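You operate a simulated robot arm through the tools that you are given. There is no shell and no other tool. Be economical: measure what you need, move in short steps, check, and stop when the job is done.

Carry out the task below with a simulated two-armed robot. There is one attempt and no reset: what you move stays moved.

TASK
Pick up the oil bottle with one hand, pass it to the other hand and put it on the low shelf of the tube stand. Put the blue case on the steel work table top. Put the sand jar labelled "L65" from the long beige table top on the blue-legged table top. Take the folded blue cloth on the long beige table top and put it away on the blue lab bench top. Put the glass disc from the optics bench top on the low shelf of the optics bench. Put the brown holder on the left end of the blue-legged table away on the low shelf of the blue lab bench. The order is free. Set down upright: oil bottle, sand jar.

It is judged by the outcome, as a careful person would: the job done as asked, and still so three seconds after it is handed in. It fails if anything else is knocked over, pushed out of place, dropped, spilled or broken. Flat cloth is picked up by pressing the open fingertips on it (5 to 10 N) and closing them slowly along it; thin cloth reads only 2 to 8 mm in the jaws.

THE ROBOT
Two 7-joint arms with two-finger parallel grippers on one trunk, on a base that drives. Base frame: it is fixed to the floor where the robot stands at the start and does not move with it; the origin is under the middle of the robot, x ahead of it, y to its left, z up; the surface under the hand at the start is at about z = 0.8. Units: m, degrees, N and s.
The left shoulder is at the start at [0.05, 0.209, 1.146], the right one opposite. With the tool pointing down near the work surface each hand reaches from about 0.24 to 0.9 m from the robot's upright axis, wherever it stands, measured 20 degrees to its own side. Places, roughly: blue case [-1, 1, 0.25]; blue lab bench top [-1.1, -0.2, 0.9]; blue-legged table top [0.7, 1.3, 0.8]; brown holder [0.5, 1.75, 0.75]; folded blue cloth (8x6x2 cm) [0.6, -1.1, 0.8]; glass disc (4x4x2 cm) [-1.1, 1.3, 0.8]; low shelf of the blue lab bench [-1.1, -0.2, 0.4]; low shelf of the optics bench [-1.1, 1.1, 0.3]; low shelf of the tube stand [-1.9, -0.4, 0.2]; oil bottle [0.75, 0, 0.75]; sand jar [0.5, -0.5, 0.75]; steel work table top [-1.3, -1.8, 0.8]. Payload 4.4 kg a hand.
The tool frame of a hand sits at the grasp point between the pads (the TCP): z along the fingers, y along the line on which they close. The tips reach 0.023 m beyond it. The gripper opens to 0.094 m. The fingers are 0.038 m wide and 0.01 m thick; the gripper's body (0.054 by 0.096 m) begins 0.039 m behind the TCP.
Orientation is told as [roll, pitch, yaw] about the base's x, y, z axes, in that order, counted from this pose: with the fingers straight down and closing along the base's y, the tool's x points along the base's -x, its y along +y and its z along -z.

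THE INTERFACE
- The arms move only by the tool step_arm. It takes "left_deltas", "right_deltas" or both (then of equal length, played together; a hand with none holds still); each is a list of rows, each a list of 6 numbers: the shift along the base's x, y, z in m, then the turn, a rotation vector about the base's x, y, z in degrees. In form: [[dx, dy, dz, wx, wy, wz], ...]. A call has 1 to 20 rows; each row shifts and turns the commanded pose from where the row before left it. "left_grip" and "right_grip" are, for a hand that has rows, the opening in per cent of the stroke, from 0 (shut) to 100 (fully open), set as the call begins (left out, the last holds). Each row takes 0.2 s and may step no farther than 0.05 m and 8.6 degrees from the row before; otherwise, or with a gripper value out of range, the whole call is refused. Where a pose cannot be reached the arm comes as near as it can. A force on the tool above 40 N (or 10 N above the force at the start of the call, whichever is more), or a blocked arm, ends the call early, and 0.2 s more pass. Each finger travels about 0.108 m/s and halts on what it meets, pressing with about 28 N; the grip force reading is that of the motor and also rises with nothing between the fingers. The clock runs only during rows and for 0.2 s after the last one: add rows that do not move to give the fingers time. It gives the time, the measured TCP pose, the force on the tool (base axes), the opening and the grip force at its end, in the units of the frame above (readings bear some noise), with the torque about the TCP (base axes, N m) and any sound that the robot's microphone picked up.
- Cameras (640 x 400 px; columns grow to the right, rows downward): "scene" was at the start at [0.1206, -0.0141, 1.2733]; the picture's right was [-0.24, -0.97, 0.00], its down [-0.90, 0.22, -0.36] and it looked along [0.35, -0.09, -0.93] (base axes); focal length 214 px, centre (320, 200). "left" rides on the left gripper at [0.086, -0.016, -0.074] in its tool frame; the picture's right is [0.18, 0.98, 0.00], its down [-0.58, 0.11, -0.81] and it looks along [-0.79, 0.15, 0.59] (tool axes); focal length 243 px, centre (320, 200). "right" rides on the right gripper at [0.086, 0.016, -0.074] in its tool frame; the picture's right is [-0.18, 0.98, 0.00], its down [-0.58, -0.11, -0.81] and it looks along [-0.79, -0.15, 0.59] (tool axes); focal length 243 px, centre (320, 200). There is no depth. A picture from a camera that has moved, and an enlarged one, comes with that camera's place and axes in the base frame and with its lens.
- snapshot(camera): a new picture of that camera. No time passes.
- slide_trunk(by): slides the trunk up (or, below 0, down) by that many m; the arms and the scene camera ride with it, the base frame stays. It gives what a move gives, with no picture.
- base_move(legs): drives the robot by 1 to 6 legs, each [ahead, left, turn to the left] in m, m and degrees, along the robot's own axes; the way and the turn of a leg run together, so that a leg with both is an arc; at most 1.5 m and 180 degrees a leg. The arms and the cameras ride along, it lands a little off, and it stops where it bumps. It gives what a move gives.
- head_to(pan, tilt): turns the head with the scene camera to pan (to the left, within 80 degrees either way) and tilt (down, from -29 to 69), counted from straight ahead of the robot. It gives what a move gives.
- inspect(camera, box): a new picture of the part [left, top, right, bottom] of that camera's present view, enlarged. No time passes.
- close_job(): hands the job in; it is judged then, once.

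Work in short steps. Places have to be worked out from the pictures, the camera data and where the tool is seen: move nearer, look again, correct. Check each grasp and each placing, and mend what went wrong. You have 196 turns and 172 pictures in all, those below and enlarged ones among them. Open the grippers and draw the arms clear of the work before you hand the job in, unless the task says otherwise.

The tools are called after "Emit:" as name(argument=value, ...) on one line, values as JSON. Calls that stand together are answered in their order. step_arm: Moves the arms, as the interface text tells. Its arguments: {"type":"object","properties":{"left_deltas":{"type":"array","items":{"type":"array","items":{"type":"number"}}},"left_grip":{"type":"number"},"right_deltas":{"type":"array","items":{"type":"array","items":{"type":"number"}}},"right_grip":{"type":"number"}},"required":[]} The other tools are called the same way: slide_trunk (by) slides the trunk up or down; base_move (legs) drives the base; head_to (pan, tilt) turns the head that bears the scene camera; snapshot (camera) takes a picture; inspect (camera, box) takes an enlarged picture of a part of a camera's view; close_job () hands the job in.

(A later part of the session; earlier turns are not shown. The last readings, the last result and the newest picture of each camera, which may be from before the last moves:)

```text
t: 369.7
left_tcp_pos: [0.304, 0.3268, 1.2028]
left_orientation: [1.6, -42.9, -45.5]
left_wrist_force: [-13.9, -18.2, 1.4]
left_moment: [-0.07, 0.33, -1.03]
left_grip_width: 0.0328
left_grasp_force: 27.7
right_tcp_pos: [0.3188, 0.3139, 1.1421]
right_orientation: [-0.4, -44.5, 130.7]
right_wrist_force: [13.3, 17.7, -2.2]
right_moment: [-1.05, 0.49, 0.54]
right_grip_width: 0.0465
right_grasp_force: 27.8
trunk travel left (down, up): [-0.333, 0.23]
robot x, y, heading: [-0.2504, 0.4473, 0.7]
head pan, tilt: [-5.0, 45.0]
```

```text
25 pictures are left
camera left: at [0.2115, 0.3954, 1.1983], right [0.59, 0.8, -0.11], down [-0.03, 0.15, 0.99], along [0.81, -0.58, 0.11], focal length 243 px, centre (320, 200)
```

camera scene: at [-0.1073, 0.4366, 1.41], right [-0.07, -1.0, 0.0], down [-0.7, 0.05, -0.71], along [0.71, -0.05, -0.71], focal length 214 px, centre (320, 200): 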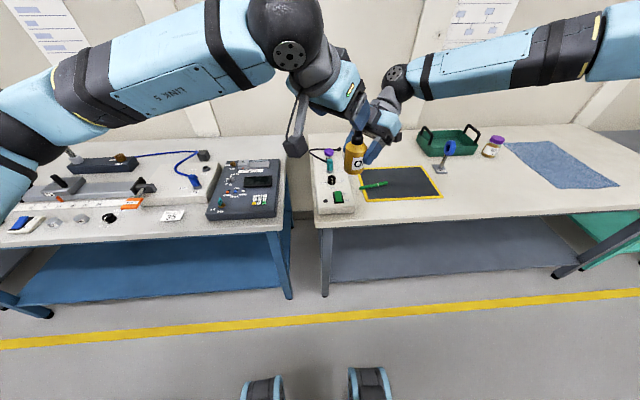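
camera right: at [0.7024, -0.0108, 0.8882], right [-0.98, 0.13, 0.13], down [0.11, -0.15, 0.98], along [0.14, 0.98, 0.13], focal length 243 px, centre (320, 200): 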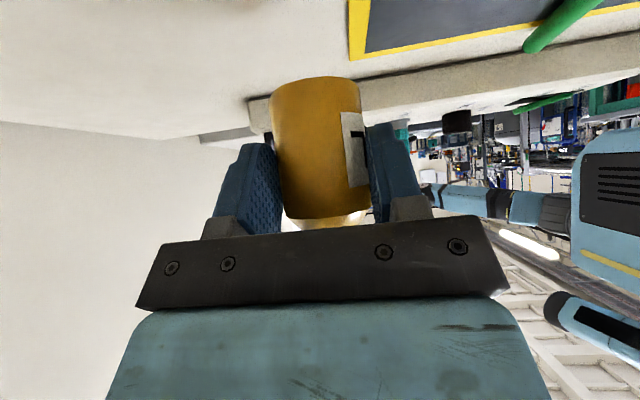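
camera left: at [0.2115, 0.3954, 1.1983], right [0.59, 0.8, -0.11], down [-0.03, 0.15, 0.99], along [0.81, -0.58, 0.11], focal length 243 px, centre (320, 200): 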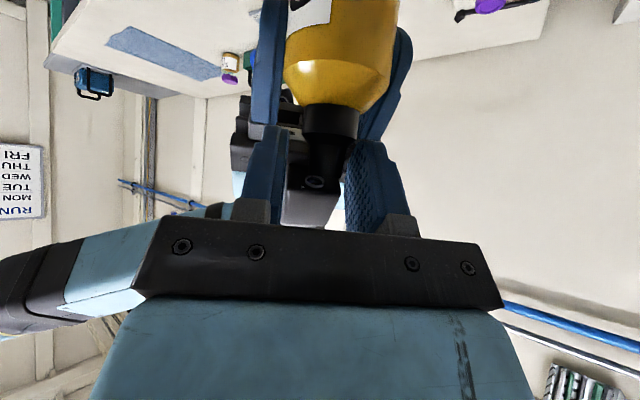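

The 0.033 m stop with a side force suggests the tips are pinching the right gripper's motor box, not the cap. I open, retreat 7 mm and drop 6 mm, and try again.

Emit:
step_arm(left_deltas=[[0, 0, 0, 0, 0, 0], [0, 0, 0, 0, 0, 0], [-0.005, 0.005, 0, 0, 0, 0], [0, 0, -0.005, 0, 0, 0], [0, 0, 0, 0, 0, 0]], left_grip=62)

Emit:
step_arm(left_deltas=[[0, 0, 0, 0, 0, 0], [0, 0, 0, 0, 0, 0], [0, 0, 0, 0, 0, 0], [0, 0, 0, 0, 0, 0]], left_grip=0)

Emit:
snapshot(camera="left")

```text
t: 370.9
left_tcp_pos: [0.3018, 0.3338, 1.1974]
left_orientation: [1.6, -43.0, -45.3]
left_wrist_force: [1.0, 0.4, -0.2]
left_moment: [0.0, -0.01, 0.0]
left_grip_width: 0.0584
left_grasp_force: 0.1
right_tcp_pos: [0.3183, 0.3141, 1.1418]
right_orientation: [-0.4, -44.4, 130.7]
right_wrist_force: [-0.4, -0.1, -0.2]
right_moment: [-0.01, -0.01, 0.0]
right_grip_width: 0.0467
right_grasp_force: 27.5
trunk travel left (down, up): [-0.333, 0.23]
robot x, y, heading: [-0.2533, 0.4455, 0.7]
head pan, tilt: [-5.0, 45.0]
```

```text
t: 371.9
left_tcp_pos: [0.3015, 0.3328, 1.1973]
left_orientation: [1.6, -42.8, -45.3]
left_wrist_force: [-3.7, -5.3, 0.1]
left_moment: [-0.43, 0.48, 0.03]
left_grip_width: 0.0227
left_grasp_force: 27.8
right_tcp_pos: [0.3192, 0.3138, 1.1418]
right_orientation: [-0.2, -44.4, 130.7]
right_wrist_force: [3.7, 5.5, -1.8]
right_moment: [0.15, -0.33, -0.17]
right_grip_width: 0.0465
right_grasp_force: 28.4
trunk travel left (down, up): [-0.333, 0.23]
robot x, y, heading: [-0.2503, 0.4442, 0.8]
head pan, tilt: [-5.0, 45.0]
```

```text
24 pictures are left
camera left: at [0.2072, 0.4014, 1.1934], right [0.59, 0.8, -0.11], down [-0.03, 0.15, 0.99], along [0.81, -0.58, 0.11], focal length 243 px, centre (320, 200)
```

left: 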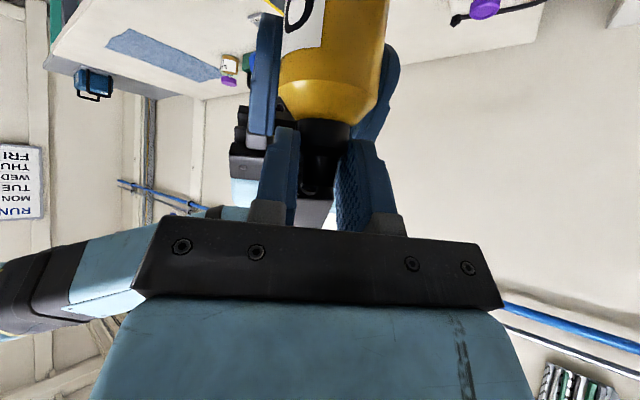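

Width 0.0227 = the cap flange: the left hand has it. I open the right hand and withdraw it along its own axis.

Emit:
step_arm(right_deltas=[[0, 0, 0, 0, 0, 0], [0, 0, 0, 0, 0, 0], [0, 0, 0, 0, 0, 0]], right_grip=80)

Emit:
step_arm(right_deltas=[[0.0046, -0.0053, 0.0071, 0, 0, 0], [0.0068, -0.008, 0.0107, 0, 0, 0], [0.0068, -0.008, 0.0107, 0, 0, 0], [0.009, -0.0106, 0.0142, 0, 0, 0], [0.009, -0.0106, 0.0142, 0, 0, 0], [0.0137, -0.016, 0.0214, 0, 0, 0], [0, -0.03, 0, 0, 0, 0], [0, -0.04, 0, 0, 0, 0], [0, -0.04, 0, 0, 0, 0], [0, -0.04, 0, 0, 0, 0]])

Emit:
snapshot(camera="left")

Emit:
snapshot(camera="scene")

```text
t: 372.7
left_tcp_pos: [0.3007, 0.3349, 1.1985]
left_orientation: [1.6, -42.8, -45.2]
left_wrist_force: [-0.3, -0.6, -0.2]
left_moment: [-0.06, 0.01, 0.02]
left_grip_width: 0.0227
left_grasp_force: 28.5
right_tcp_pos: [0.3195, 0.3134, 1.1412]
right_orientation: [-0.3, -44.4, 130.8]
right_wrist_force: [-0.1, 0.3, 0.3]
right_moment: [0.0, 0.02, 0.0]
right_grip_width: 0.0749
right_grasp_force: 0.1
trunk travel left (down, up): [-0.333, 0.23]
robot x, y, heading: [-0.2561, 0.4471, 0.9]
head pan, tilt: [-5.0, 45.0]
```

```text
t: 374.9
left_tcp_pos: [0.3012, 0.3322, 1.1973]
left_orientation: [1.7, -42.9, -45.3]
left_wrist_force: [-0.6, 0.2, 0.8]
left_moment: [0.0, -0.01, 0.04]
left_grip_width: 0.0225
left_grasp_force: 28.0
right_tcp_pos: [0.369, 0.1047, 1.2197]
right_orientation: [-0.3, -44.3, 130.7]
right_wrist_force: [-0.1, 0.5, 0.2]
right_moment: [0.02, 0.02, -0.02]
right_grip_width: 0.0751
right_grasp_force: 0.1
trunk travel left (down, up): [-0.333, 0.23]
robot x, y, heading: [-0.2536, 0.4448, 0.9]
head pan, tilt: [-5.0, 45.0]
```

```text
23 pictures are left
camera left: at [0.2074, 0.4006, 1.1934], right [0.59, 0.8, -0.1], down [-0.03, 0.15, 0.99], along [0.81, -0.58, 0.11], focal length 243 px, centre (320, 200)
```

left: 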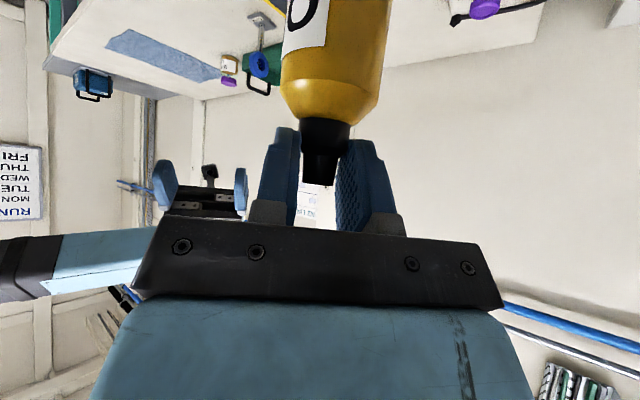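

```text
22 pictures are left
camera scene: at [-0.1071, 0.4378, 1.4101], right [-0.07, -1.0, 0.0], down [-0.71, 0.05, -0.71], along [0.71, -0.05, -0.71], focal length 214 px, centre (320, 200)
```

scene: 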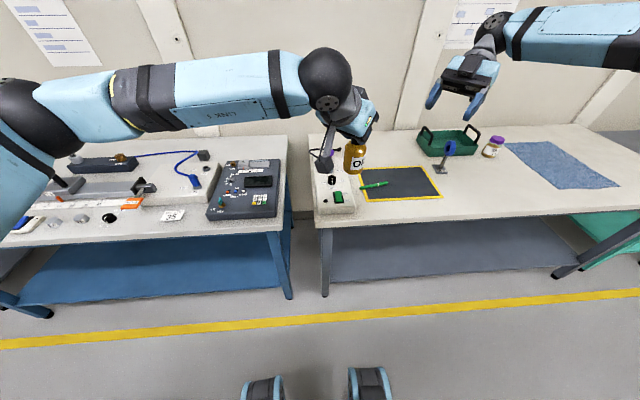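

Handover done: the left hand holds the bottle upright by the cap. I turn the left hand to yaw 0, tuck both hands, and drive to the open area and turn around.

Emit:
step_arm(left_deltas=[[-0.003, 0.02, 0, 0, 0, 5], [-0.003, 0.02, 0, 0, 0, 5], [-0.003, 0.02, 0, 0, 0, 5], [-0.003, 0.02, 0, 0, 0, 5], [-0.003, 0.02, 0, 0, 0, 5], [-0.003, 0.02, 0, 0, 0, 5], [-0.003, 0.02, 0, 0, 0, 5], [-0.003, 0.02, 0, 0, 0, 5], [0, 0.02, 0, 0, 0, 5], [0, 0.02, 0, 0, 0, 0]], right_deltas=[[-0.015, -0.005, 0.005, 0, 0, -8], [-0.015, -0.005, 0.005, 0, 0, -8], [-0.015, -0.005, 0.005, 0, 0, -8], [-0.015, -0.005, 0.005, 0, 0, -8], [-0.015, -0.005, 0.005, 0, 0, -8], [-0.015, -0.005, 0.005, 0, 0, 0], [-0.015, -0.005, 0.005, 0, 0, 0], [-0.015, -0.005, 0.005, 0, 0, 0], [-0.015, -0.005, 0.005, 0, 0, 0], [-0.015, -0.005, 0.005, 0, 0, 0]])

Emit:
base_move(legs=[[0, -1.22, 0], [0, 0, 90], [0, 0, 88.5]])

Emit:
head_to(pan=0, tilt=35)

Emit:
snapshot(camera="scene")

```text
t: 377.1
left_tcp_pos: [0.2755, 0.5353, 1.1982]
left_orientation: [1.7, -43.0, 0.0]
left_wrist_force: [-0.1, 0.5, -0.1]
left_moment: [0.02, 0.01, 0.01]
left_grip_width: 0.0221
left_grasp_force: 27.7
right_tcp_pos: [0.2177, 0.0554, 1.2694]
right_orientation: [-0.3, -44.3, 90.7]
right_wrist_force: [-0.6, -0.4, -0.2]
right_moment: [0.02, 0.03, -0.03]
right_grip_width: 0.075
right_grasp_force: 0.0
trunk travel left (down, up): [-0.333, 0.23]
robot x, y, heading: [-0.2561, 0.4483, 0.6]
head pan, tilt: [-5.0, 45.0]
```

```text
t: 395.6
left_tcp_pos: [-0.7813, -0.8407, 1.1978]
left_orientation: [1.6, -42.8, 176.0]
left_wrist_force: [0.6, 0.2, -1.0]
left_moment: [-0.01, -0.04, -0.02]
left_grip_width: 0.0214
left_grasp_force: 28.5
right_tcp_pos: [-0.6918, -0.365, 1.2693]
right_orientation: [-0.2, -44.4, -93.0]
right_wrist_force: [0.3, 0.6, -0.1]
right_moment: [-0.01, -0.01, 0.03]
right_grip_width: 0.0751
right_grasp_force: 0.0
trunk travel left (down, up): [-0.333, 0.23]
robot x, y, heading: [-0.2456, -0.7869, 176.9]
head pan, tilt: [-5.0, 45.0]
```

```text
t: 396.4
left_tcp_pos: [-0.7816, -0.8405, 1.199]
left_orientation: [1.6, -42.8, 176.0]
left_wrist_force: [0.1, 0.5, 0.4]
left_moment: [0.01, -0.04, 0.0]
left_grip_width: 0.0218
left_grasp_force: 28.3
right_tcp_pos: [-0.6923, -0.3661, 1.2691]
right_orientation: [-0.2, -44.3, -93.0]
right_wrist_force: [0.4, 0.6, -0.3]
right_moment: [-0.01, 0.03, 0.04]
right_grip_width: 0.0751
right_grasp_force: 0.0
trunk travel left (down, up): [-0.333, 0.23]
robot x, y, heading: [-0.2465, -0.7898, 176.9]
head pan, tilt: [0.0, 35.0]
```

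```text
21 pictures are left
camera scene: at [-0.4017, -0.7791, 1.4248], right [0.05, 1.0, 0.0], down [0.57, -0.03, -0.82], along [-0.82, 0.04, -0.57], focal length 214 px, centre (320, 200)
```

scene: 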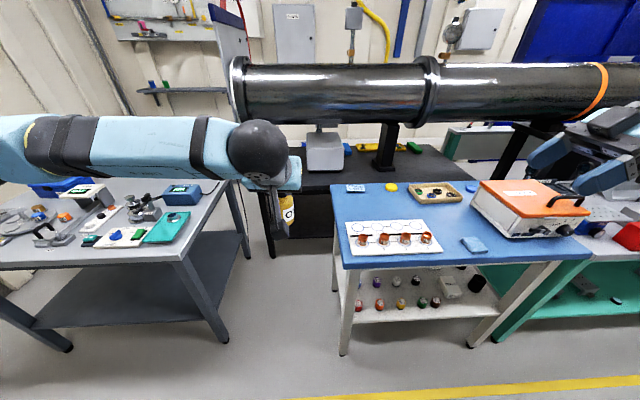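

The tube stand's low shelf (front edge x ≈ -1.64, z ≈ 0.2) is reachable only through the ~0.55 m gap between the steel table and the lab bench (y -1.24…-0.69). I align with the gap, keep the right hand high, lower the trunk, and configure the left arm low in front of me while still in the corridor.

Emit:
base_move(legs=[[0, 0.15, 3.1]])

Emit:
step_arm(right_deltas=[[0.02, 0, 0.03, 0, 0, 0], [0.02, 0, 0.03, 0, 0, 0], [0.02, 0, 0.03, 0, 0, 0], [0.02, 0, 0.03, 0, 0, 0], [0.02, 0, 0.03, 0, 0, 0], [0, 0, 0.03, 0, 0, 0]])

Emit:
slide_trunk(by=-0.26)

Emit:
step_arm(left_deltas=[[-0.017, 0, -0.044, 0, 0, -2.9], [-0.017, 0, -0.044, 0, 0, -2.9], [-0.017, 0, -0.044, 0, 0, -2.9], [-0.017, 0, -0.044, 0, 0, -2.9], [-0.017, 0, -0.044, 0, 0, -2.9], [-0.017, 0, -0.044, 0, 0, -2.9], [-0.017, 0, -0.044, 0, 0, -2.9], [-0.017, 0, -0.044, 0, 0, -2.9], [-0.017, 0, -0.044, 0, 0, -2.9], [-0.017, 0, -0.044, 0, 0, -2.9]])

Emit:
head_to(pan=5, tilt=40)

Emit:
snapshot(camera="scene")

```text
t: 398.3
left_tcp_pos: [-0.7807, -1.0176, 1.1988]
left_orientation: [1.6, -42.9, 179.2]
left_wrist_force: [0.7, 0.0, -0.4]
left_moment: [0.04, -0.03, 0.0]
left_grip_width: 0.0215
left_grasp_force: 27.9
right_tcp_pos: [-0.7194, -0.5382, 1.2692]
right_orientation: [-0.2, -44.4, -89.8]
right_wrist_force: [-0.6, -0.2, 0.3]
right_moment: [-0.02, -0.01, 0.01]
right_grip_width: 0.0751
right_grasp_force: 0.1
trunk travel left (down, up): [-0.333, 0.23]
robot x, y, heading: [-0.2459, -0.9306, -179.6]
head pan, tilt: [0.0, 35.0]
```

```text
t: 399.7
left_tcp_pos: [-0.7808, -1.0198, 1.1995]
left_orientation: [1.6, -42.8, 179.3]
left_wrist_force: [-0.8, -0.1, -0.4]
left_moment: [0.03, -0.01, -0.04]
left_grip_width: 0.0216
left_grasp_force: 28.2
right_tcp_pos: [-0.6192, -0.5411, 1.4503]
right_orientation: [0.0, -44.2, -89.8]
right_wrist_force: [0.0, 0.1, 0.0]
right_moment: [0.01, -0.02, 0.0]
right_grip_width: 0.0752
right_grasp_force: 0.1
trunk travel left (down, up): [-0.333, 0.23]
robot x, y, heading: [-0.2463, -0.9343, -179.6]
head pan, tilt: [0.0, 35.0]
```

```text
t: 402.4
left_tcp_pos: [-0.7811, -1.0183, 0.9398]
left_orientation: [1.7, -43.0, 179.2]
left_wrist_force: [0.1, -0.1, 0.0]
left_moment: [-0.01, -0.01, -0.01]
left_grip_width: 0.0215
left_grasp_force: 27.6
right_tcp_pos: [-0.6197, -0.5395, 1.1906]
right_orientation: [-0.3, -44.4, -89.8]
right_wrist_force: [0.3, 1.3, 0.4]
right_moment: [-0.02, 0.02, 0.01]
right_grip_width: 0.0749
right_grasp_force: 0.1
trunk travel left (down, up): [-0.073, 0.49]
robot x, y, heading: [-0.2516, -0.9321, -179.8]
head pan, tilt: [0.0, 35.0]
```

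```text
t: 404.6
left_tcp_pos: [-0.9533, -1.0163, 0.4987]
left_orientation: [1.6, -42.9, 150.2]
left_wrist_force: [-0.2, 0.0, 0.0]
left_moment: [0.02, -0.04, -0.01]
left_grip_width: 0.0214
left_grasp_force: 28.1
right_tcp_pos: [-0.6203, -0.5391, 1.1901]
right_orientation: [-0.2, -44.3, -89.8]
right_wrist_force: [0.8, 0.0, -0.1]
right_moment: [0.01, -0.04, 0.02]
right_grip_width: 0.075
right_grasp_force: 0.0
trunk travel left (down, up): [-0.073, 0.49]
robot x, y, heading: [-0.2467, -0.933, -179.7]
head pan, tilt: [0.0, 35.0]
```

```text
t: 405.2
left_tcp_pos: [-0.9522, -1.0171, 0.4993]
left_orientation: [1.5, -42.9, 150.3]
left_wrist_force: [-0.1, -0.6, -0.5]
left_moment: [0.03, 0.0, 0.0]
left_grip_width: 0.0217
left_grasp_force: 28.3
right_tcp_pos: [-0.6206, -0.5385, 1.1903]
right_orientation: [-0.1, -44.3, -89.7]
right_wrist_force: [-0.8, -0.1, -1.1]
right_moment: [0.03, 0.01, -0.02]
right_grip_width: 0.0749
right_grasp_force: 0.1
trunk travel left (down, up): [-0.073, 0.49]
robot x, y, heading: [-0.25, -0.9356, -179.8]
head pan, tilt: [5.0, 40.0]
```

```text
20 pictures are left
camera scene: at [-0.402, -0.9426, 1.1573], right [-0.09, 1.0, 0.0], down [0.64, 0.06, -0.77], along [-0.76, -0.07, -0.64], focal length 214 px, centre (320, 200)
```

scene: 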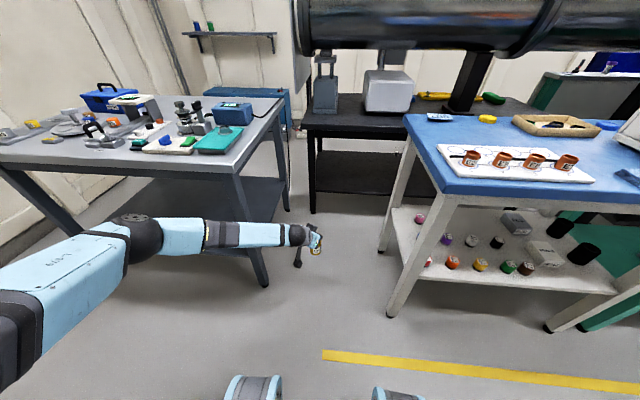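

The elbow bulges out left; extending the arm further should straighten it. I extend forward and down to the intended placing height.

Emit:
step_arm(left_deltas=[[-0.025, 0.01, -0.03, 0, 0, -2.5], [-0.025, 0.01, -0.03, 0, 0, -2.5], [-0.025, 0.01, -0.03, 0, 0, -2.5], [-0.025, 0.01, -0.03, 0, 0, -2.5], [-0.025, 0.01, -0.03, 0, 0, -2.5], [-0.025, 0.01, -0.02, 0, 0, -2.5]])

Emit:
snapshot(camera="scene")

```text
t: 406.6
left_tcp_pos: [-1.0202, -0.9707, 0.3991]
left_orientation: [1.6, -43.0, 137.7]
left_wrist_force: [0.5, -0.2, -0.5]
left_moment: [-0.03, -0.01, -0.01]
left_grip_width: 0.0217
left_grasp_force: 27.8
left hand out of reach, approached as far as the arm can: row 3, 4, 5, 6
right_tcp_pos: [-0.6196, -0.5394, 1.1884]
right_orientation: [-0.2, -44.3, -89.9]
right_wrist_force: [-1.2, 0.2, -0.3]
right_moment: [0.0, 0.0, -0.03]
right_grip_width: 0.0754
right_grasp_force: 0.1
trunk travel left (down, up): [-0.073, 0.49]
robot x, y, heading: [-0.2506, -0.9338, -180.0]
head pan, tilt: [5.0, 40.0]
```

```text
19 pictures are left
camera scene: at [-0.4024, -0.9426, 1.1572], right [-0.09, 1.0, 0.0], down [0.64, 0.06, -0.77], along [-0.76, -0.07, -0.64], focal length 214 px, centre (320, 200)
```

scene: 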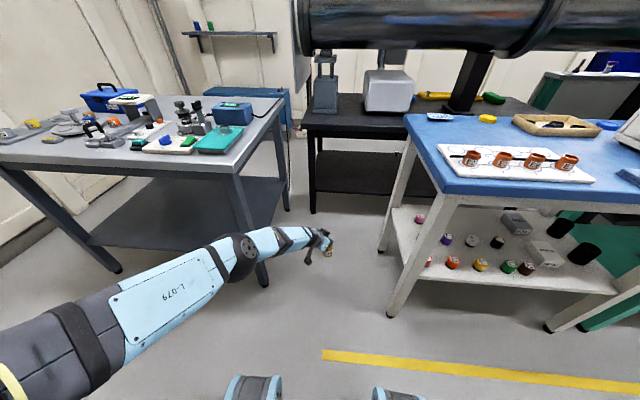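

The arm is now nearly straight, so it fits the gap. I creep ahead 0.35 m (hand goes through the gap) and check.

Emit:
base_move(legs=[[0.35, 0, 0]])

Emit:
snapshot(camera="scene")

```text
t: 408.9
left_tcp_pos: [-1.3672, -0.9709, 0.3983]
left_orientation: [1.5, -43.0, 137.8]
left_wrist_force: [0.4, -0.2, 0.3]
left_moment: [-0.01, -0.05, -0.01]
left_grip_width: 0.0217
left_grasp_force: 28.2
right_tcp_pos: [-0.9671, -0.5405, 1.1904]
right_orientation: [-0.2, -44.4, -89.9]
right_wrist_force: [0.0, 0.3, 0.6]
right_moment: [0.01, 0.02, 0.0]
right_grip_width: 0.0751
right_grasp_force: 0.1
trunk travel left (down, up): [-0.073, 0.49]
robot x, y, heading: [-0.5951, -0.937, -179.6]
head pan, tilt: [5.0, 40.0]
```

```text
18 pictures are left
camera scene: at [-0.7498, -0.9443, 1.1572], right [-0.09, 1.0, 0.0], down [0.64, 0.06, -0.77], along [-0.76, -0.07, -0.64], focal length 214 px, centre (320, 200)
```

scene: 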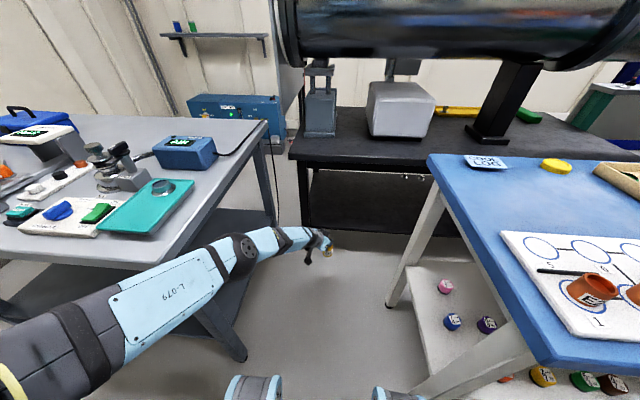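

The shoulders would not fit squarely (a cup stands near the bench edge). Better: enter with the left shoulder leading, robot turned to heading ≈125°, arm reaching out to the left. I back out, fold the hand to mid height and turn 55° right.

Emit:
base_move(legs=[[-0.35, 0, 0]])

Emit:
step_arm(left_deltas=[[0.035, 0, 0.03, 0, 0, 3], [0.035, 0, 0.03, 0, 0, 3], [0.035, 0, 0.03, 0, 0, 3], [0.035, 0, 0.03, 0, 0, 3], [0.035, -0.01, 0.03, 0, 0, 3], [0.035, -0.01, 0.03, 0, 0, 3], [0.035, -0.01, 0.02, 0, 0, 3], [0.035, -0.01, 0.0, 0, 0, 3], [0.03, -0.01, 0, 0, 0, 3], [0, 0, 0, 0, 0, 3]])

Emit:
base_move(legs=[[0, 0, -55]])

```text
t: 411.2
left_tcp_pos: [-1.0146, -0.9698, 0.3983]
left_orientation: [1.5, -43.1, 137.8]
left_wrist_force: [-0.6, -0.5, 0.9]
left_moment: [-0.05, -0.01, -0.01]
left_grip_width: 0.0216
left_grasp_force: 28.1
right_tcp_pos: [-0.6147, -0.5398, 1.1896]
right_orientation: [-0.3, -44.3, -89.8]
right_wrist_force: [-0.7, -0.6, 0.2]
right_moment: [0.03, 0.0, -0.02]
right_grip_width: 0.0755
right_grasp_force: 0.0
trunk travel left (down, up): [-0.073, 0.49]
robot x, y, heading: [-0.2436, -0.932, -179.8]
head pan, tilt: [5.0, 40.0]
```

```text
t: 413.4
left_tcp_pos: [-0.7042, -1.0185, 0.5987]
left_orientation: [1.7, -43.1, 167.8]
left_wrist_force: [-0.3, 0.3, 0.0]
left_moment: [-0.03, -0.06, 0.02]
left_grip_width: 0.0216
left_grasp_force: 28.2
right_tcp_pos: [-0.6136, -0.5389, 1.19]
right_orientation: [-0.2, -44.5, -89.9]
right_wrist_force: [0.4, 0.0, 0.6]
right_moment: [0.01, -0.02, 0.01]
right_grip_width: 0.0755
right_grasp_force: 0.1
trunk travel left (down, up): [-0.073, 0.49]
robot x, y, heading: [-0.2458, -0.93, -179.4]
head pan, tilt: [5.0, 40.0]
```

```text
t: 416.2
left_tcp_pos: [-0.577, -0.6053, 0.6004]
left_orientation: [1.6, -43.1, 112.8]
left_wrist_force: [-0.2, 0.3, 0.3]
left_moment: [-0.01, 0.0, 0.0]
left_grip_width: 0.0219
left_grasp_force: 28.3
right_tcp_pos: [-0.134, -0.4032, 1.19]
right_orientation: [-0.1, -44.4, -144.7]
right_wrist_force: [-0.7, 0.8, -0.1]
right_moment: [0.0, -0.04, 0.03]
right_grip_width: 0.0752
right_grasp_force: 0.1
trunk travel left (down, up): [-0.073, 0.49]
robot x, y, heading: [-0.2439, -0.9325, 125.4]
head pan, tilt: [5.0, 40.0]
```

Now swing the hand left in front of the gap and aim it along -x.

Emit:
step_arm(left_deltas=[[-0.0103, -0.0345, 0, 0, 0, 5.2], [-0.0103, -0.0345, 0, 0, 0, 5.2], [-0.0103, -0.0345, 0, 0, 0, 5.2], [-0.0103, -0.0345, 0, 0, 0, 5.2], [-0.0103, -0.0345, 0, 0, 0, 5.2], [-0.0103, -0.0345, 0, 0, 0, 5.2], [-0.0103, -0.0345, 0, 0, 0, 5.2], [-0.0103, -0.0345, 0, 0, 0, 5.2], [-0.0103, -0.0345, 0, 0, 0, 5.2], [-0.0103, -0.0345, 0, 0, 0, 5.2]])

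Emit:
slide_trunk(by=-0.066)

Emit:
step_arm(left_deltas=[[-0.037, 0, -0.012, 0, 0, 0], [-0.037, 0, -0.012, 0, 0, 0], [-0.037, 0, -0.012, 0, 0, 0], [-0.037, 0, -0.012, 0, 0, 0], [-0.037, 0, -0.012, 0, 0, 0], [-0.037, 0, -0.012, 0, 0, 0], [-0.037, 0, -0.012, 0, 0, 0], [-0.037, 0, -0.012, 0, 0, 0], [-0.037, 0, -0.012, 0, 0, 0], [-0.037, 0, -0.012, 0, 0, 0]])

Emit:
head_to(pan=50, tilt=35)

Emit:
snapshot(camera="scene")

```text
t: 417.3
left_tcp_pos: [-0.6225, -0.7321, 0.6027]
left_orientation: [0.3, -44.4, 135.0]
left_wrist_force: [-1.2, 6.1, -1.0]
left_moment: [0.2, 0.16, 0.48]
left_grip_width: 0.0216
left_grasp_force: 28.3
right_tcp_pos: [-0.1341, -0.4043, 1.1895]
right_orientation: [-0.2, -44.3, -144.7]
right_wrist_force: [-0.3, -0.6, -0.3]
right_moment: [-0.04, 0.02, 0.01]
right_grip_width: 0.0753
right_grasp_force: 0.1
trunk travel left (down, up): [-0.073, 0.49]
robot x, y, heading: [-0.242, -0.932, 125.4]
head pan, tilt: [5.0, 40.0]
stopped in row 5 (left hand): the force on the tool passed its limit at 76 N (the readings are from after the stop); the commanded pose is now the measured one
```

```text
t: 418.3
left_tcp_pos: [-0.6213, -0.7298, 0.5471]
left_orientation: [-0.1, -44.7, 135.2]
left_wrist_force: [-0.8, -0.4, -0.1]
left_moment: [-0.02, 0.0, 0.01]
left_grip_width: 0.0215
left_grasp_force: 27.5
right_tcp_pos: [-0.1308, -0.4048, 1.1282]
right_orientation: [-0.4, -44.4, -144.5]
right_wrist_force: [0.7, -0.5, -0.4]
right_moment: [-0.01, 0.01, -0.01]
right_grip_width: 0.0751
right_grasp_force: 0.1
trunk travel left (down, up): [-0.007, 0.556]
robot x, y, heading: [-0.2475, -0.9334, 125.5]
head pan, tilt: [5.0, 40.0]
```

```text
t: 418.7
left_tcp_pos: [-0.6337, -0.7278, 0.5343]
left_orientation: [0.2, -43.9, 134.8]
left_wrist_force: [-8.3, -2.2, 49.7]
left_moment: [-4.61, -5.23, -0.9]
left_grip_width: 0.0212
left_grasp_force: 28.0
left hand out of reach, approached as far as the arm can: row 1
right_tcp_pos: [-0.1324, -0.4048, 1.1241]
right_orientation: [-0.4, -44.4, -144.6]
right_wrist_force: [0.3, -0.7, -0.7]
right_moment: [0.02, -0.02, -0.01]
right_grip_width: 0.0748
right_grasp_force: 0.0
trunk travel left (down, up): [-0.007, 0.556]
robot x, y, heading: [-0.2468, -0.9353, 125.4]
head pan, tilt: [5.0, 40.0]
stopped in row 1 (left hand): the force on the tool passed its limit at 71 N (the readings are from after the stop); the commanded pose is now the measured one
```

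```text
t: 419.8
left_tcp_pos: [-0.632, -0.7287, 0.5329]
left_orientation: [0.4, -43.9, 134.7]
left_wrist_force: [9.0, 5.9, 41.7]
left_moment: [-3.76, -4.83, 1.37]
left_grip_width: 0.0216
left_grasp_force: 27.6
right_tcp_pos: [-0.1313, -0.4045, 1.1231]
right_orientation: [-0.3, -44.6, -144.7]
right_wrist_force: [0.3, -0.1, -0.3]
right_moment: [-0.01, 0.0, 0.06]
right_grip_width: 0.0754
right_grasp_force: 0.0
trunk travel left (down, up): [-0.007, 0.556]
robot x, y, heading: [-0.2427, -0.9321, 125.4]
head pan, tilt: [50.0, 35.0]
```

```text
17 pictures are left
camera scene: at [-0.3691, -0.8728, 1.0993], right [0.08, 1.0, 0.0], down [0.57, -0.05, -0.82], along [-0.82, 0.07, -0.57], focal length 214 px, centre (320, 200)
```

scene: 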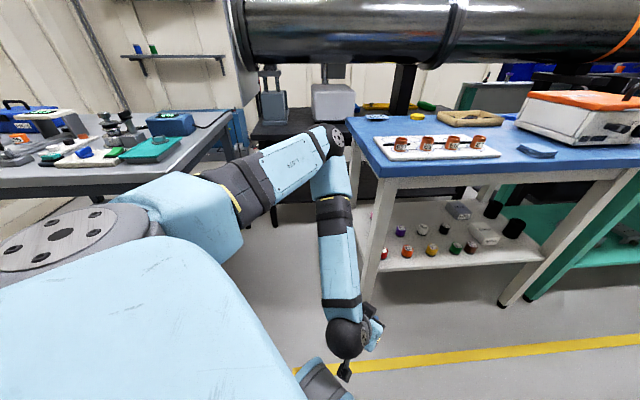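

The hand (its camera) touched the robot's own foot pod; the bottle is still held. I raise the trunk and hand clear at once.

Emit:
step_arm(left_deltas=[[-0.01, 0, 0.03, 0, 0, 0], [-0.01, 0, 0.04, 0, 0, 0], [-0.01, 0, 0.04, 0, 0, 0], [-0.01, 0, 0.04, 0, 0, 0], [-0.01, 0, 0.04, 0, 0, 0]])

Emit:
slide_trunk(by=0.12)

Emit:
snapshot(camera="scene")

```text
t: 421.0
left_tcp_pos: [-0.6881, -0.7196, 0.7212]
left_orientation: [0.6, -43.8, 134.7]
left_wrist_force: [-0.5, 1.3, -0.5]
left_moment: [0.0, 0.02, 0.05]
left_grip_width: 0.0215
left_grasp_force: 27.3
left hand out of reach, approached as far as the arm can: row 5
right_tcp_pos: [-0.1315, -0.4034, 1.1238]
right_orientation: [-0.2, -44.5, -144.8]
right_wrist_force: [0.1, 0.7, 0.3]
right_moment: [-0.02, 0.06, -0.03]
right_grip_width: 0.0754
right_grasp_force: 0.0
trunk travel left (down, up): [-0.007, 0.556]
robot x, y, heading: [-0.2457, -0.9333, 125.4]
head pan, tilt: [50.0, 35.0]
```

```text
t: 422.5
left_tcp_pos: [-0.6886, -0.7209, 0.8411]
left_orientation: [0.5, -43.7, 134.6]
left_wrist_force: [0.0, 0.5, -0.5]
left_moment: [-0.05, -0.01, -0.01]
left_grip_width: 0.0217
left_grasp_force: 28.0
right_tcp_pos: [-0.1336, -0.4027, 1.2437]
right_orientation: [-0.3, -44.4, -144.7]
right_wrist_force: [0.5, -0.2, -0.5]
right_moment: [0.0, 0.06, 0.01]
right_grip_width: 0.0749
right_grasp_force: 0.0
trunk travel left (down, up): [-0.127, 0.436]
robot x, y, heading: [-0.2459, -0.934, 125.3]
head pan, tilt: [50.0, 35.0]
```

```text
16 pictures are left
camera scene: at [-0.3711, -0.8721, 1.2188], right [0.08, 1.0, 0.0], down [0.57, -0.05, -0.82], along [-0.82, 0.07, -0.57], focal length 214 px, centre (320, 200)
```

scene: 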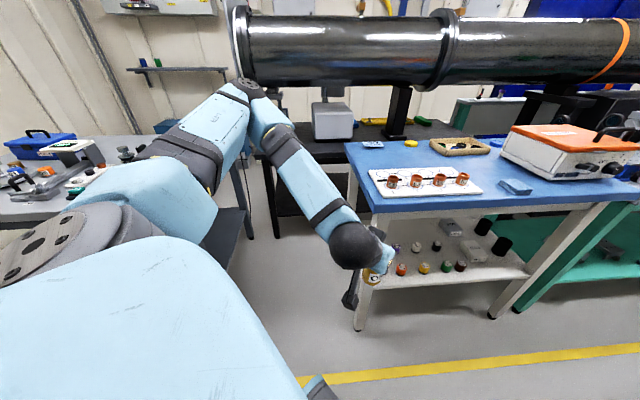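

Clear now, elbow high over the gap. I swing the hand left to y ≈ -0.95 while yawing to face -x, staying at this height.

Emit:
step_arm(left_deltas=[[0, -0.028, 0, 0, 0, 4.5], [0, -0.028, 0, 0, 0, 4.5], [0, -0.028, 0, 0, 0, 4.5], [0, -0.028, 0, 0, 0, 4.5], [0, -0.028, 0, 0, 0, 4.5], [-0.01, -0.028, 0, 0, 0, 4.5], [-0.02, -0.028, 0, 0, 0, 4.5], [-0.03, -0.028, 0, 0, 0, 4.5]])

Emit:
step_arm(left_deltas=[[-0.04, 0, -0.02, 0, 0, 0], [-0.04, 0, -0.02, 0, 0, 0], [-0.04, 0, -0.02, 0, 0, 0], [-0.04, 0, -0.02, 0, 0, 0], [-0.04, 0, -0.02, 0, 0, 0], [-0.04, 0, -0.02, 0, 0, 0]])

Emit:
snapshot(camera="scene")

```text
t: 424.3
left_tcp_pos: [-0.7938, -0.8484, 0.7963]
left_orientation: [0.5, -43.7, 170.8]
left_wrist_force: [0.6, 0.1, 0.5]
left_moment: [-0.02, -0.03, 0.03]
left_grip_width: 0.0214
left_grasp_force: 28.1
left hand out of reach, approached as far as the arm can: row 1, 2, 3, 4, 5, 6, 7
right_tcp_pos: [-0.1321, -0.4055, 1.2454]
right_orientation: [-0.3, -44.4, -144.7]
right_wrist_force: [-0.7, -0.8, 0.4]
right_moment: [0.01, 0.02, -0.01]
right_grip_width: 0.0751
right_grasp_force: 0.0
trunk travel left (down, up): [-0.127, 0.436]
robot x, y, heading: [-0.2429, -0.9335, 125.1]
head pan, tilt: [50.0, 35.0]
```

```text
t: 425.7
left_tcp_pos: [-1.0354, -0.8451, 0.6765]
left_orientation: [0.5, -43.8, 170.7]
left_wrist_force: [0.4, 0.1, 0.8]
left_moment: [-0.02, -0.02, -0.03]
left_grip_width: 0.0213
left_grasp_force: 28.2
right_tcp_pos: [-0.1336, -0.4041, 1.2432]
right_orientation: [-0.1, -44.4, -144.8]
right_wrist_force: [-0.3, 0.6, 0.2]
right_moment: [0.01, 0.0, 0.05]
right_grip_width: 0.0754
right_grasp_force: 0.1
trunk travel left (down, up): [-0.127, 0.436]
robot x, y, heading: [-0.2442, -0.9332, 125.3]
head pan, tilt: [50.0, 35.0]
```

```text
15 pictures are left
camera scene: at [-0.3717, -0.8723, 1.2188], right [0.08, 1.0, 0.0], down [0.57, -0.05, -0.82], along [-0.82, 0.07, -0.57], focal length 214 px, centre (320, 200)
```

scene: 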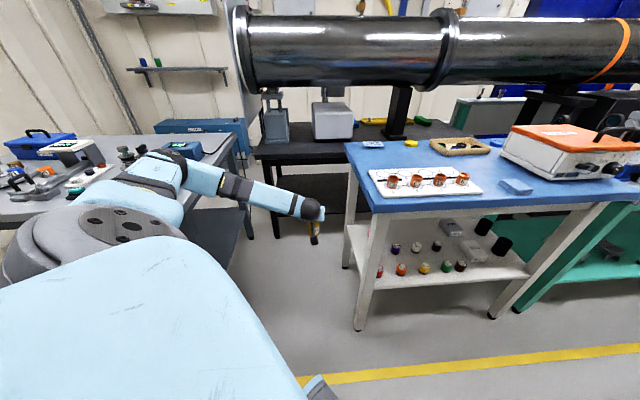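

Hand is in the gap mouth with a clear arm. I shift it to y ≈ -0.945, lower it, and lower the trunk.

Emit:
step_arm(left_deltas=[[-0.017, -0.017, -0.03, 0, 0, 0], [-0.017, -0.017, -0.03, 0, 0, 0], [-0.017, -0.017, -0.03, 0, 0, 0], [-0.017, -0.017, -0.03, 0, 0, 0], [-0.017, -0.017, -0.03, 0, 0, 0], [-0.017, -0.017, -0.03, 0, 0, 0]])

Emit:
slide_trunk(by=-0.115)

Emit:
snapshot(camera="scene")

```text
t: 427.1
left_tcp_pos: [-1.1365, -0.9364, 0.5312]
left_orientation: [0.6, -43.1, 170.8]
left_wrist_force: [0.9, 0.9, -0.1]
left_moment: [-0.01, 0.0, 0.04]
left_grip_width: 0.0215
left_grasp_force: 27.5
left hand out of reach, approached as far as the arm can: row 5, 6
right_tcp_pos: [-0.1331, -0.4051, 1.2439]
right_orientation: [-0.2, -44.4, -144.8]
right_wrist_force: [0.2, -0.5, 0.2]
right_moment: [0.01, 0.03, 0.0]
right_grip_width: 0.0755
right_grasp_force: 0.0
trunk travel left (down, up): [-0.127, 0.436]
robot x, y, heading: [-0.242, -0.933, 125.4]
head pan, tilt: [50.0, 35.0]
```

```text
t: 428.6
left_tcp_pos: [-1.1358, -0.935, 0.4158]
left_orientation: [0.5, -43.0, 170.6]
left_wrist_force: [0.2, -0.6, 0.8]
left_moment: [0.0, 0.03, -0.02]
left_grip_width: 0.0214
left_grasp_force: 28.2
right_tcp_pos: [-0.1333, -0.4031, 1.1293]
right_orientation: [-0.2, -44.4, -144.8]
right_wrist_force: [-0.3, 0.1, -0.3]
right_moment: [0.01, -0.03, 0.03]
right_grip_width: 0.0752
right_grasp_force: 0.0
trunk travel left (down, up): [-0.012, 0.551]
robot x, y, heading: [-0.2454, -0.9328, 125.6]
head pan, tilt: [50.0, 35.0]
```

```text
14 pictures are left
camera scene: at [-0.371, -0.8724, 1.104], right [0.08, 1.0, 0.0], down [0.57, -0.05, -0.82], along [-0.82, 0.07, -0.57], focal length 214 px, centre (320, 200)
```

scene: 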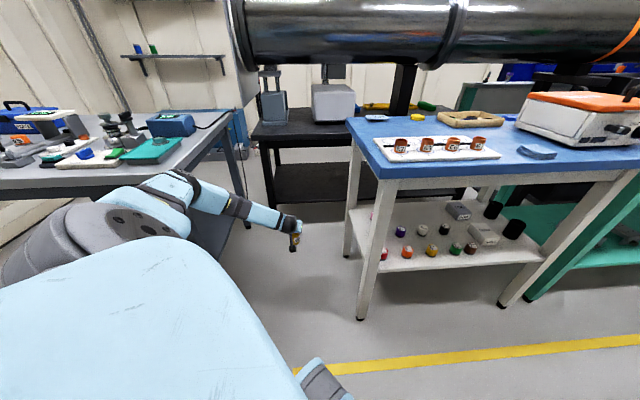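

The arm is straight and inside the gap. I test lowering the hand to z ≈ 0.31 while letting it come back slightly.

Emit:
step_arm(left_deltas=[[0.014, 0, -0.022, 0, 0, 0], [0.014, 0, -0.022, 0, 0, 0], [0.014, 0, -0.022, 0, 0, 0], [0.014, 0, -0.02, 0, 0, 0], [0.01, 0, -0.02, 0, 0, 0]])

```text
t: 429.8
left_tcp_pos: [-1.1301, -0.9349, 0.4046]
left_orientation: [0.8, -42.4, 170.8]
left_wrist_force: [-0.5, -0.6, 0.5]
left_moment: [0.04, -0.03, -0.01]
left_grip_width: 0.0213
left_grasp_force: 28.1
left hand out of reach, approached as far as the arm can: row 1, 2, 3, 4, 5
right_tcp_pos: [-0.1329, -0.4044, 1.1286]
right_orientation: [-0.2, -44.4, -144.8]
right_wrist_force: [0.1, 0.7, 0.3]
right_moment: [0.02, 0.0, 0.01]
right_grip_width: 0.0752
right_grasp_force: 0.0
trunk travel left (down, up): [-0.012, 0.551]
robot x, y, heading: [-0.2438, -0.9348, 125.4]
head pan, tilt: [50.0, 35.0]
```

It is a posture limit. Yawing the hand further left lowers the elbow, so I yaw +30° and try lowering again.

Emit:
step_arm(left_deltas=[[0, 0, 0, 0, 0, 6], [0, 0, 0, 0, 0, 6], [0, 0, 0, 0, 0, 6], [0, 0, 0, 0, 0, 6], [0, 0, 0, 0, 0, 6], [0.008, 0, -0.02, 0, 0, 0], [0.008, 0, -0.02, 0, 0, 0], [0.008, 0, -0.02, 0, 0, 0], [0.008, 0, -0.02, 0, 0, 0]])

Emit:
snapshot(camera="scene")

```text
t: 431.8
left_tcp_pos: [-1.0978, -0.9362, 0.3245]
left_orientation: [0.7, -43.1, -159.4]
left_wrist_force: [0.0, 1.2, 0.2]
left_moment: [-0.02, -0.02, 0.04]
left_grip_width: 0.0217
left_grasp_force: 28.1
right_tcp_pos: [-0.1327, -0.4025, 1.1285]
right_orientation: [-0.2, -44.4, -144.8]
right_wrist_force: [0.2, 0.7, 0.2]
right_moment: [0.0, -0.05, 0.04]
right_grip_width: 0.075
right_grasp_force: 0.2
trunk travel left (down, up): [-0.012, 0.551]
robot x, y, heading: [-0.2449, -0.9341, 125.3]
head pan, tilt: [50.0, 35.0]
```

```text
13 pictures are left
camera scene: at [-0.3712, -0.8723, 1.1039], right [0.08, 1.0, 0.0], down [0.57, -0.05, -0.82], along [-0.82, 0.07, -0.57], focal length 214 px, centre (320, 200)
```

scene: 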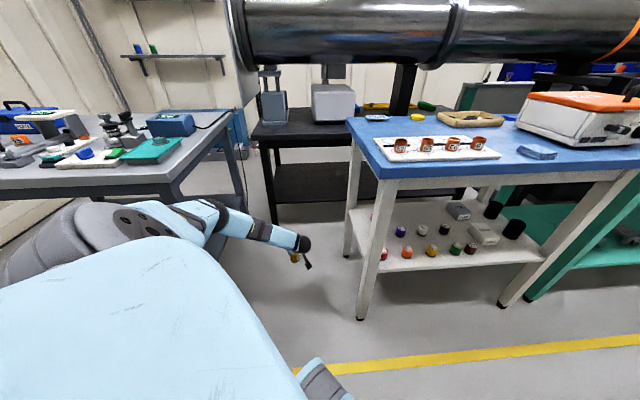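

The hand now reaches z 0.32 comfortably. I lift it 5 cm for entering, then drive diagonally toward the gap in a first stage and check.

Emit:
step_arm(left_deltas=[[0, 0.015, 0.02, 0, 0, 0], [0, 0.015, 0.02, 0, 0, 0], [0, 0.01, 0.01, 0, 0, 0]])

Emit:
base_move(legs=[[0.16, 0.32, 0]])

Emit:
snapshot(camera="scene")

```text
t: 432.6
left_tcp_pos: [-1.0989, -0.8962, 0.3725]
left_orientation: [0.7, -43.1, -159.3]
left_wrist_force: [-0.1, 0.2, 0.0]
left_moment: [0.01, -0.01, -0.02]
left_grip_width: 0.0215
left_grasp_force: 28.4
right_tcp_pos: [-0.133, -0.4039, 1.1285]
right_orientation: [-0.3, -44.4, -144.7]
right_wrist_force: [-0.2, -0.3, 0.1]
right_moment: [0.02, -0.04, 0.0]
right_grip_width: 0.0751
right_grasp_force: 0.0
trunk travel left (down, up): [-0.012, 0.551]
robot x, y, heading: [-0.2411, -0.9281, 125.3]
head pan, tilt: [50.0, 35.0]
```

```text
t: 435.9
left_tcp_pos: [-1.4505, -0.9538, 0.3727]
left_orientation: [0.6, -43.2, -159.0]
left_wrist_force: [-0.4, -0.3, -0.1]
left_moment: [0.02, -0.02, -0.02]
left_grip_width: 0.0217
left_grasp_force: 28.2
right_tcp_pos: [-0.486, -0.4563, 1.1285]
right_orientation: [-0.1, -44.4, -144.5]
right_wrist_force: [0.0, -0.2, 0.2]
right_moment: [0.0, 0.0, 0.02]
right_grip_width: 0.0751
right_grasp_force: 0.1
trunk travel left (down, up): [-0.012, 0.551]
robot x, y, heading: [-0.5908, -0.9863, 125.7]
head pan, tilt: [50.0, 35.0]
```

```text
12 pictures are left
camera scene: at [-0.7216, -0.926, 1.1039], right [0.08, 1.0, 0.0], down [0.57, -0.04, -0.82], along [-0.82, 0.06, -0.57], focal length 214 px, centre (320, 200)
```

scene: 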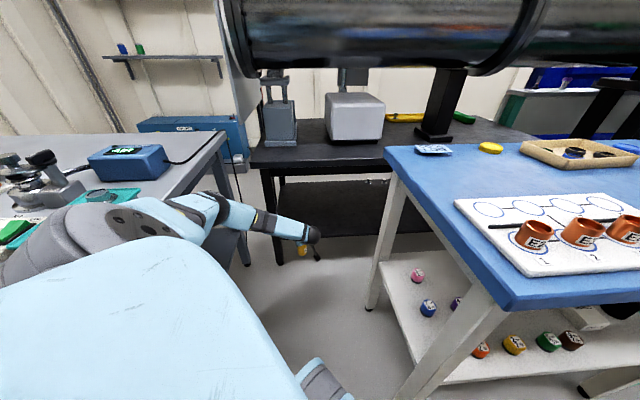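

Shelf front edge ≈ x -1.645, z ≈ 0.19–0.20. All clear; I drive the remaining 0.215 m along -x.

Emit:
base_move(legs=[[0.125, 0.176, 0]])

Emit:
snapshot(camera="scene")

Emit:
snapshot(camera="left")

```text
t: 438.1
left_tcp_pos: [-1.6621, -0.9556, 0.3728]
left_orientation: [0.6, -43.1, -158.9]
left_wrist_force: [-0.8, -0.2, -0.5]
left_moment: [-0.01, -0.03, 0.01]
left_grip_width: 0.0214
left_grasp_force: 28.6
right_tcp_pos: [-0.6979, -0.4561, 1.1282]
right_orientation: [-0.2, -44.4, -144.4]
right_wrist_force: [0.2, -1.0, 0.9]
right_moment: [-0.02, 0.0, -0.03]
right_grip_width: 0.0753
right_grasp_force: 0.2
trunk travel left (down, up): [-0.012, 0.551]
robot x, y, heading: [-0.8064, -0.989, 125.8]
head pan, tilt: [50.0, 35.0]
```

```text
11 pictures are left
camera scene: at [-0.9339, -0.9271, 1.1038], right [0.07, 1.0, 0.0], down [0.57, -0.04, -0.82], along [-0.82, 0.06, -0.57], focal length 214 px, centre (320, 200)
```

scene: 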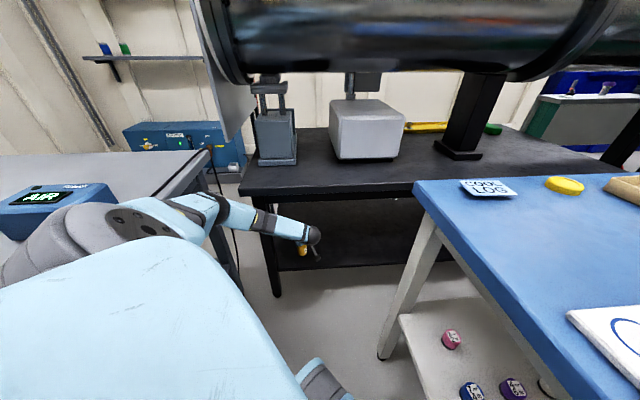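

```text
10 pictures are left
camera left: at [-1.5632, -0.8992, 0.3681], right [0.49, -0.87, -0.12], down [0.15, -0.05, 0.99], along [-0.86, -0.5, 0.11], focal length 243 px, centre (320, 200)
```

left: 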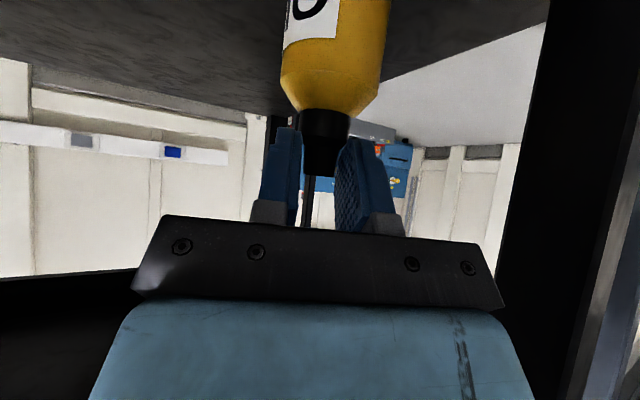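

Bottle is over the shelf, about 3.5 cm behind its front edge and 13 cm from the leg. I move 3.5 cm deeper while lowering to just above the shelf.

Emit:
step_arm(left_deltas=[[-0.012, 0.002, -0.01, 0, 0, 0], [-0.012, 0.002, -0.012, 0, 0, 0], [-0.011, 0.002, -0.012, 0, 0, 0], [0, 0, -0.012, 0, 0, 0], [0, 0, 0, 0, 0, 0]])

Emit:
inspect(camera="scene", box=[240, 200, 400, 300])

```text
t: 439.1
left_tcp_pos: [-1.702, -0.9498, 0.3379]
left_orientation: [0.1, -43.7, -158.3]
left_wrist_force: [4.0, 1.2, 25.9]
left_moment: [-0.04, 0.12, 0.12]
left_grip_width: 0.0216
left_grasp_force: 27.8
right_tcp_pos: [-0.6947, -0.4579, 1.1286]
right_orientation: [-0.3, -44.6, -144.3]
right_wrist_force: [-0.2, -0.7, 0.5]
right_moment: [0.0, -0.02, 0.0]
right_grip_width: 0.075
right_grasp_force: 0.1
trunk travel left (down, up): [-0.012, 0.551]
robot x, y, heading: [-0.8057, -0.9859, 125.8]
head pan, tilt: [50.0, 35.0]
stopped in row 5 (left hand): the force on the tool passed its limit at 75 N (the readings are from after the stop); the commanded pose is now the measured one
```

```text
4.00 times, centred on (320, 250) of scene
camera zoom: at [-0.9302, -0.9273, 1.1046], right [0.07, 1.0, 0.0], down [0.57, -0.04, -0.82], along [-0.82, 0.06, -0.57], focal length 858 px, centre (320, 0)
```

zoom: 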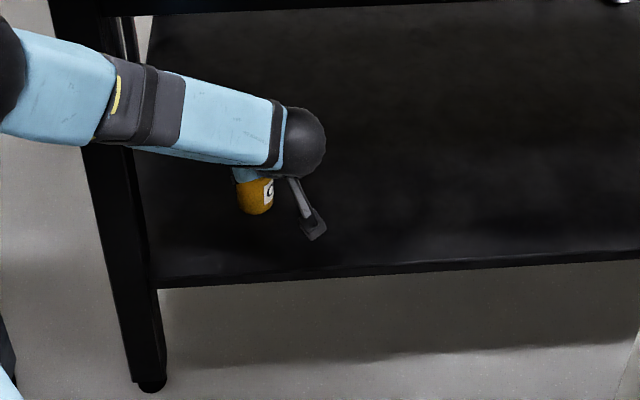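

Contact with the shelf (≈ 0.237), bottle upright and well inside the edge. I relax 2 mm, open, and withdraw along the tool axis.

Emit:
step_arm(left_deltas=[[0, 0, 0.002, 0, 0, 0], [0, 0, 0, 0, 0, 0]])

Emit:
step_arm(left_deltas=[[0, 0, 0, 0, 0, 0], [0, 0, 0, 0, 0, 0], [0, 0, 0, 0, 0, 0], [0.0063, 0.0025, 0.0073, 0, 0, 0], [0.0095, 0.0038, 0.011, 0, 0, 0], [0.0095, 0.0038, 0.011, 0, 0, 0], [0.0126, 0.005, 0.0146, 0, 0, 0], [0.0126, 0.005, 0.0146, 0, 0, 0], [0.02, 0.005, 0.0146, 0, 0, 0]], left_grip=65)

Emit:
inspect(camera="scene", box=[240, 180, 400, 280])

```text
t: 439.7
left_tcp_pos: [-1.7007, -0.9498, 0.3374]
left_orientation: [0.2, -43.7, -158.6]
left_wrist_force: [-9.1, 1.4, 23.4]
left_moment: [0.08, 1.19, -0.11]
left_grip_width: 0.0217
left_grasp_force: 28.3
right_tcp_pos: [-0.6953, -0.4577, 1.1281]
right_orientation: [-0.2, -44.6, -144.4]
right_wrist_force: [0.8, 0.6, -0.6]
right_moment: [-0.01, 0.02, 0.01]
right_grip_width: 0.0751
right_grasp_force: 0.0
trunk travel left (down, up): [-0.012, 0.551]
robot x, y, heading: [-0.802, -0.9891, 125.9]
head pan, tilt: [50.0, 35.0]
```

```text
t: 441.7
left_tcp_pos: [-1.6294, -0.925, 0.4042]
left_orientation: [0.5, -43.4, -158.7]
left_wrist_force: [1.0, 0.0, -0.3]
left_moment: [-0.01, -0.01, -0.02]
left_grip_width: 0.0612
left_grasp_force: 0.1
right_tcp_pos: [-0.6978, -0.4568, 1.1292]
right_orientation: [-0.2, -44.5, -144.4]
right_wrist_force: [0.0, -0.9, 0.2]
right_moment: [-0.01, -0.01, -0.03]
right_grip_width: 0.0752
right_grasp_force: 0.1
trunk travel left (down, up): [-0.012, 0.551]
robot x, y, heading: [-0.8083, -0.9912, 126.0]
head pan, tilt: [50.0, 35.0]
```

```text
4.00 times, centred on (320, 230) of scene
camera zoom: at [-0.9333, -0.9271, 1.1039], right [0.07, 1.0, 0.0], down [0.57, -0.04, -0.82], along [-0.82, 0.06, -0.57], focal length 858 px, centre (320, 80)
```

zoom: 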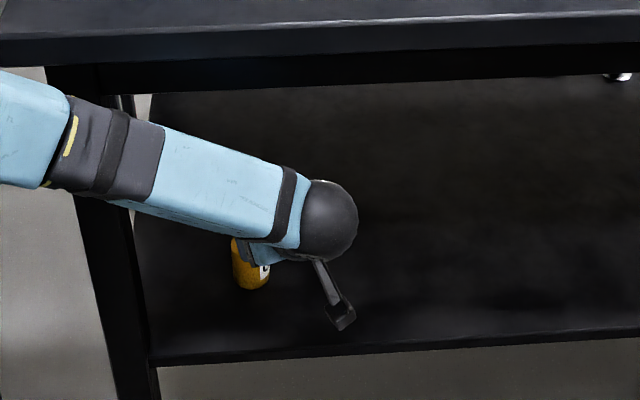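

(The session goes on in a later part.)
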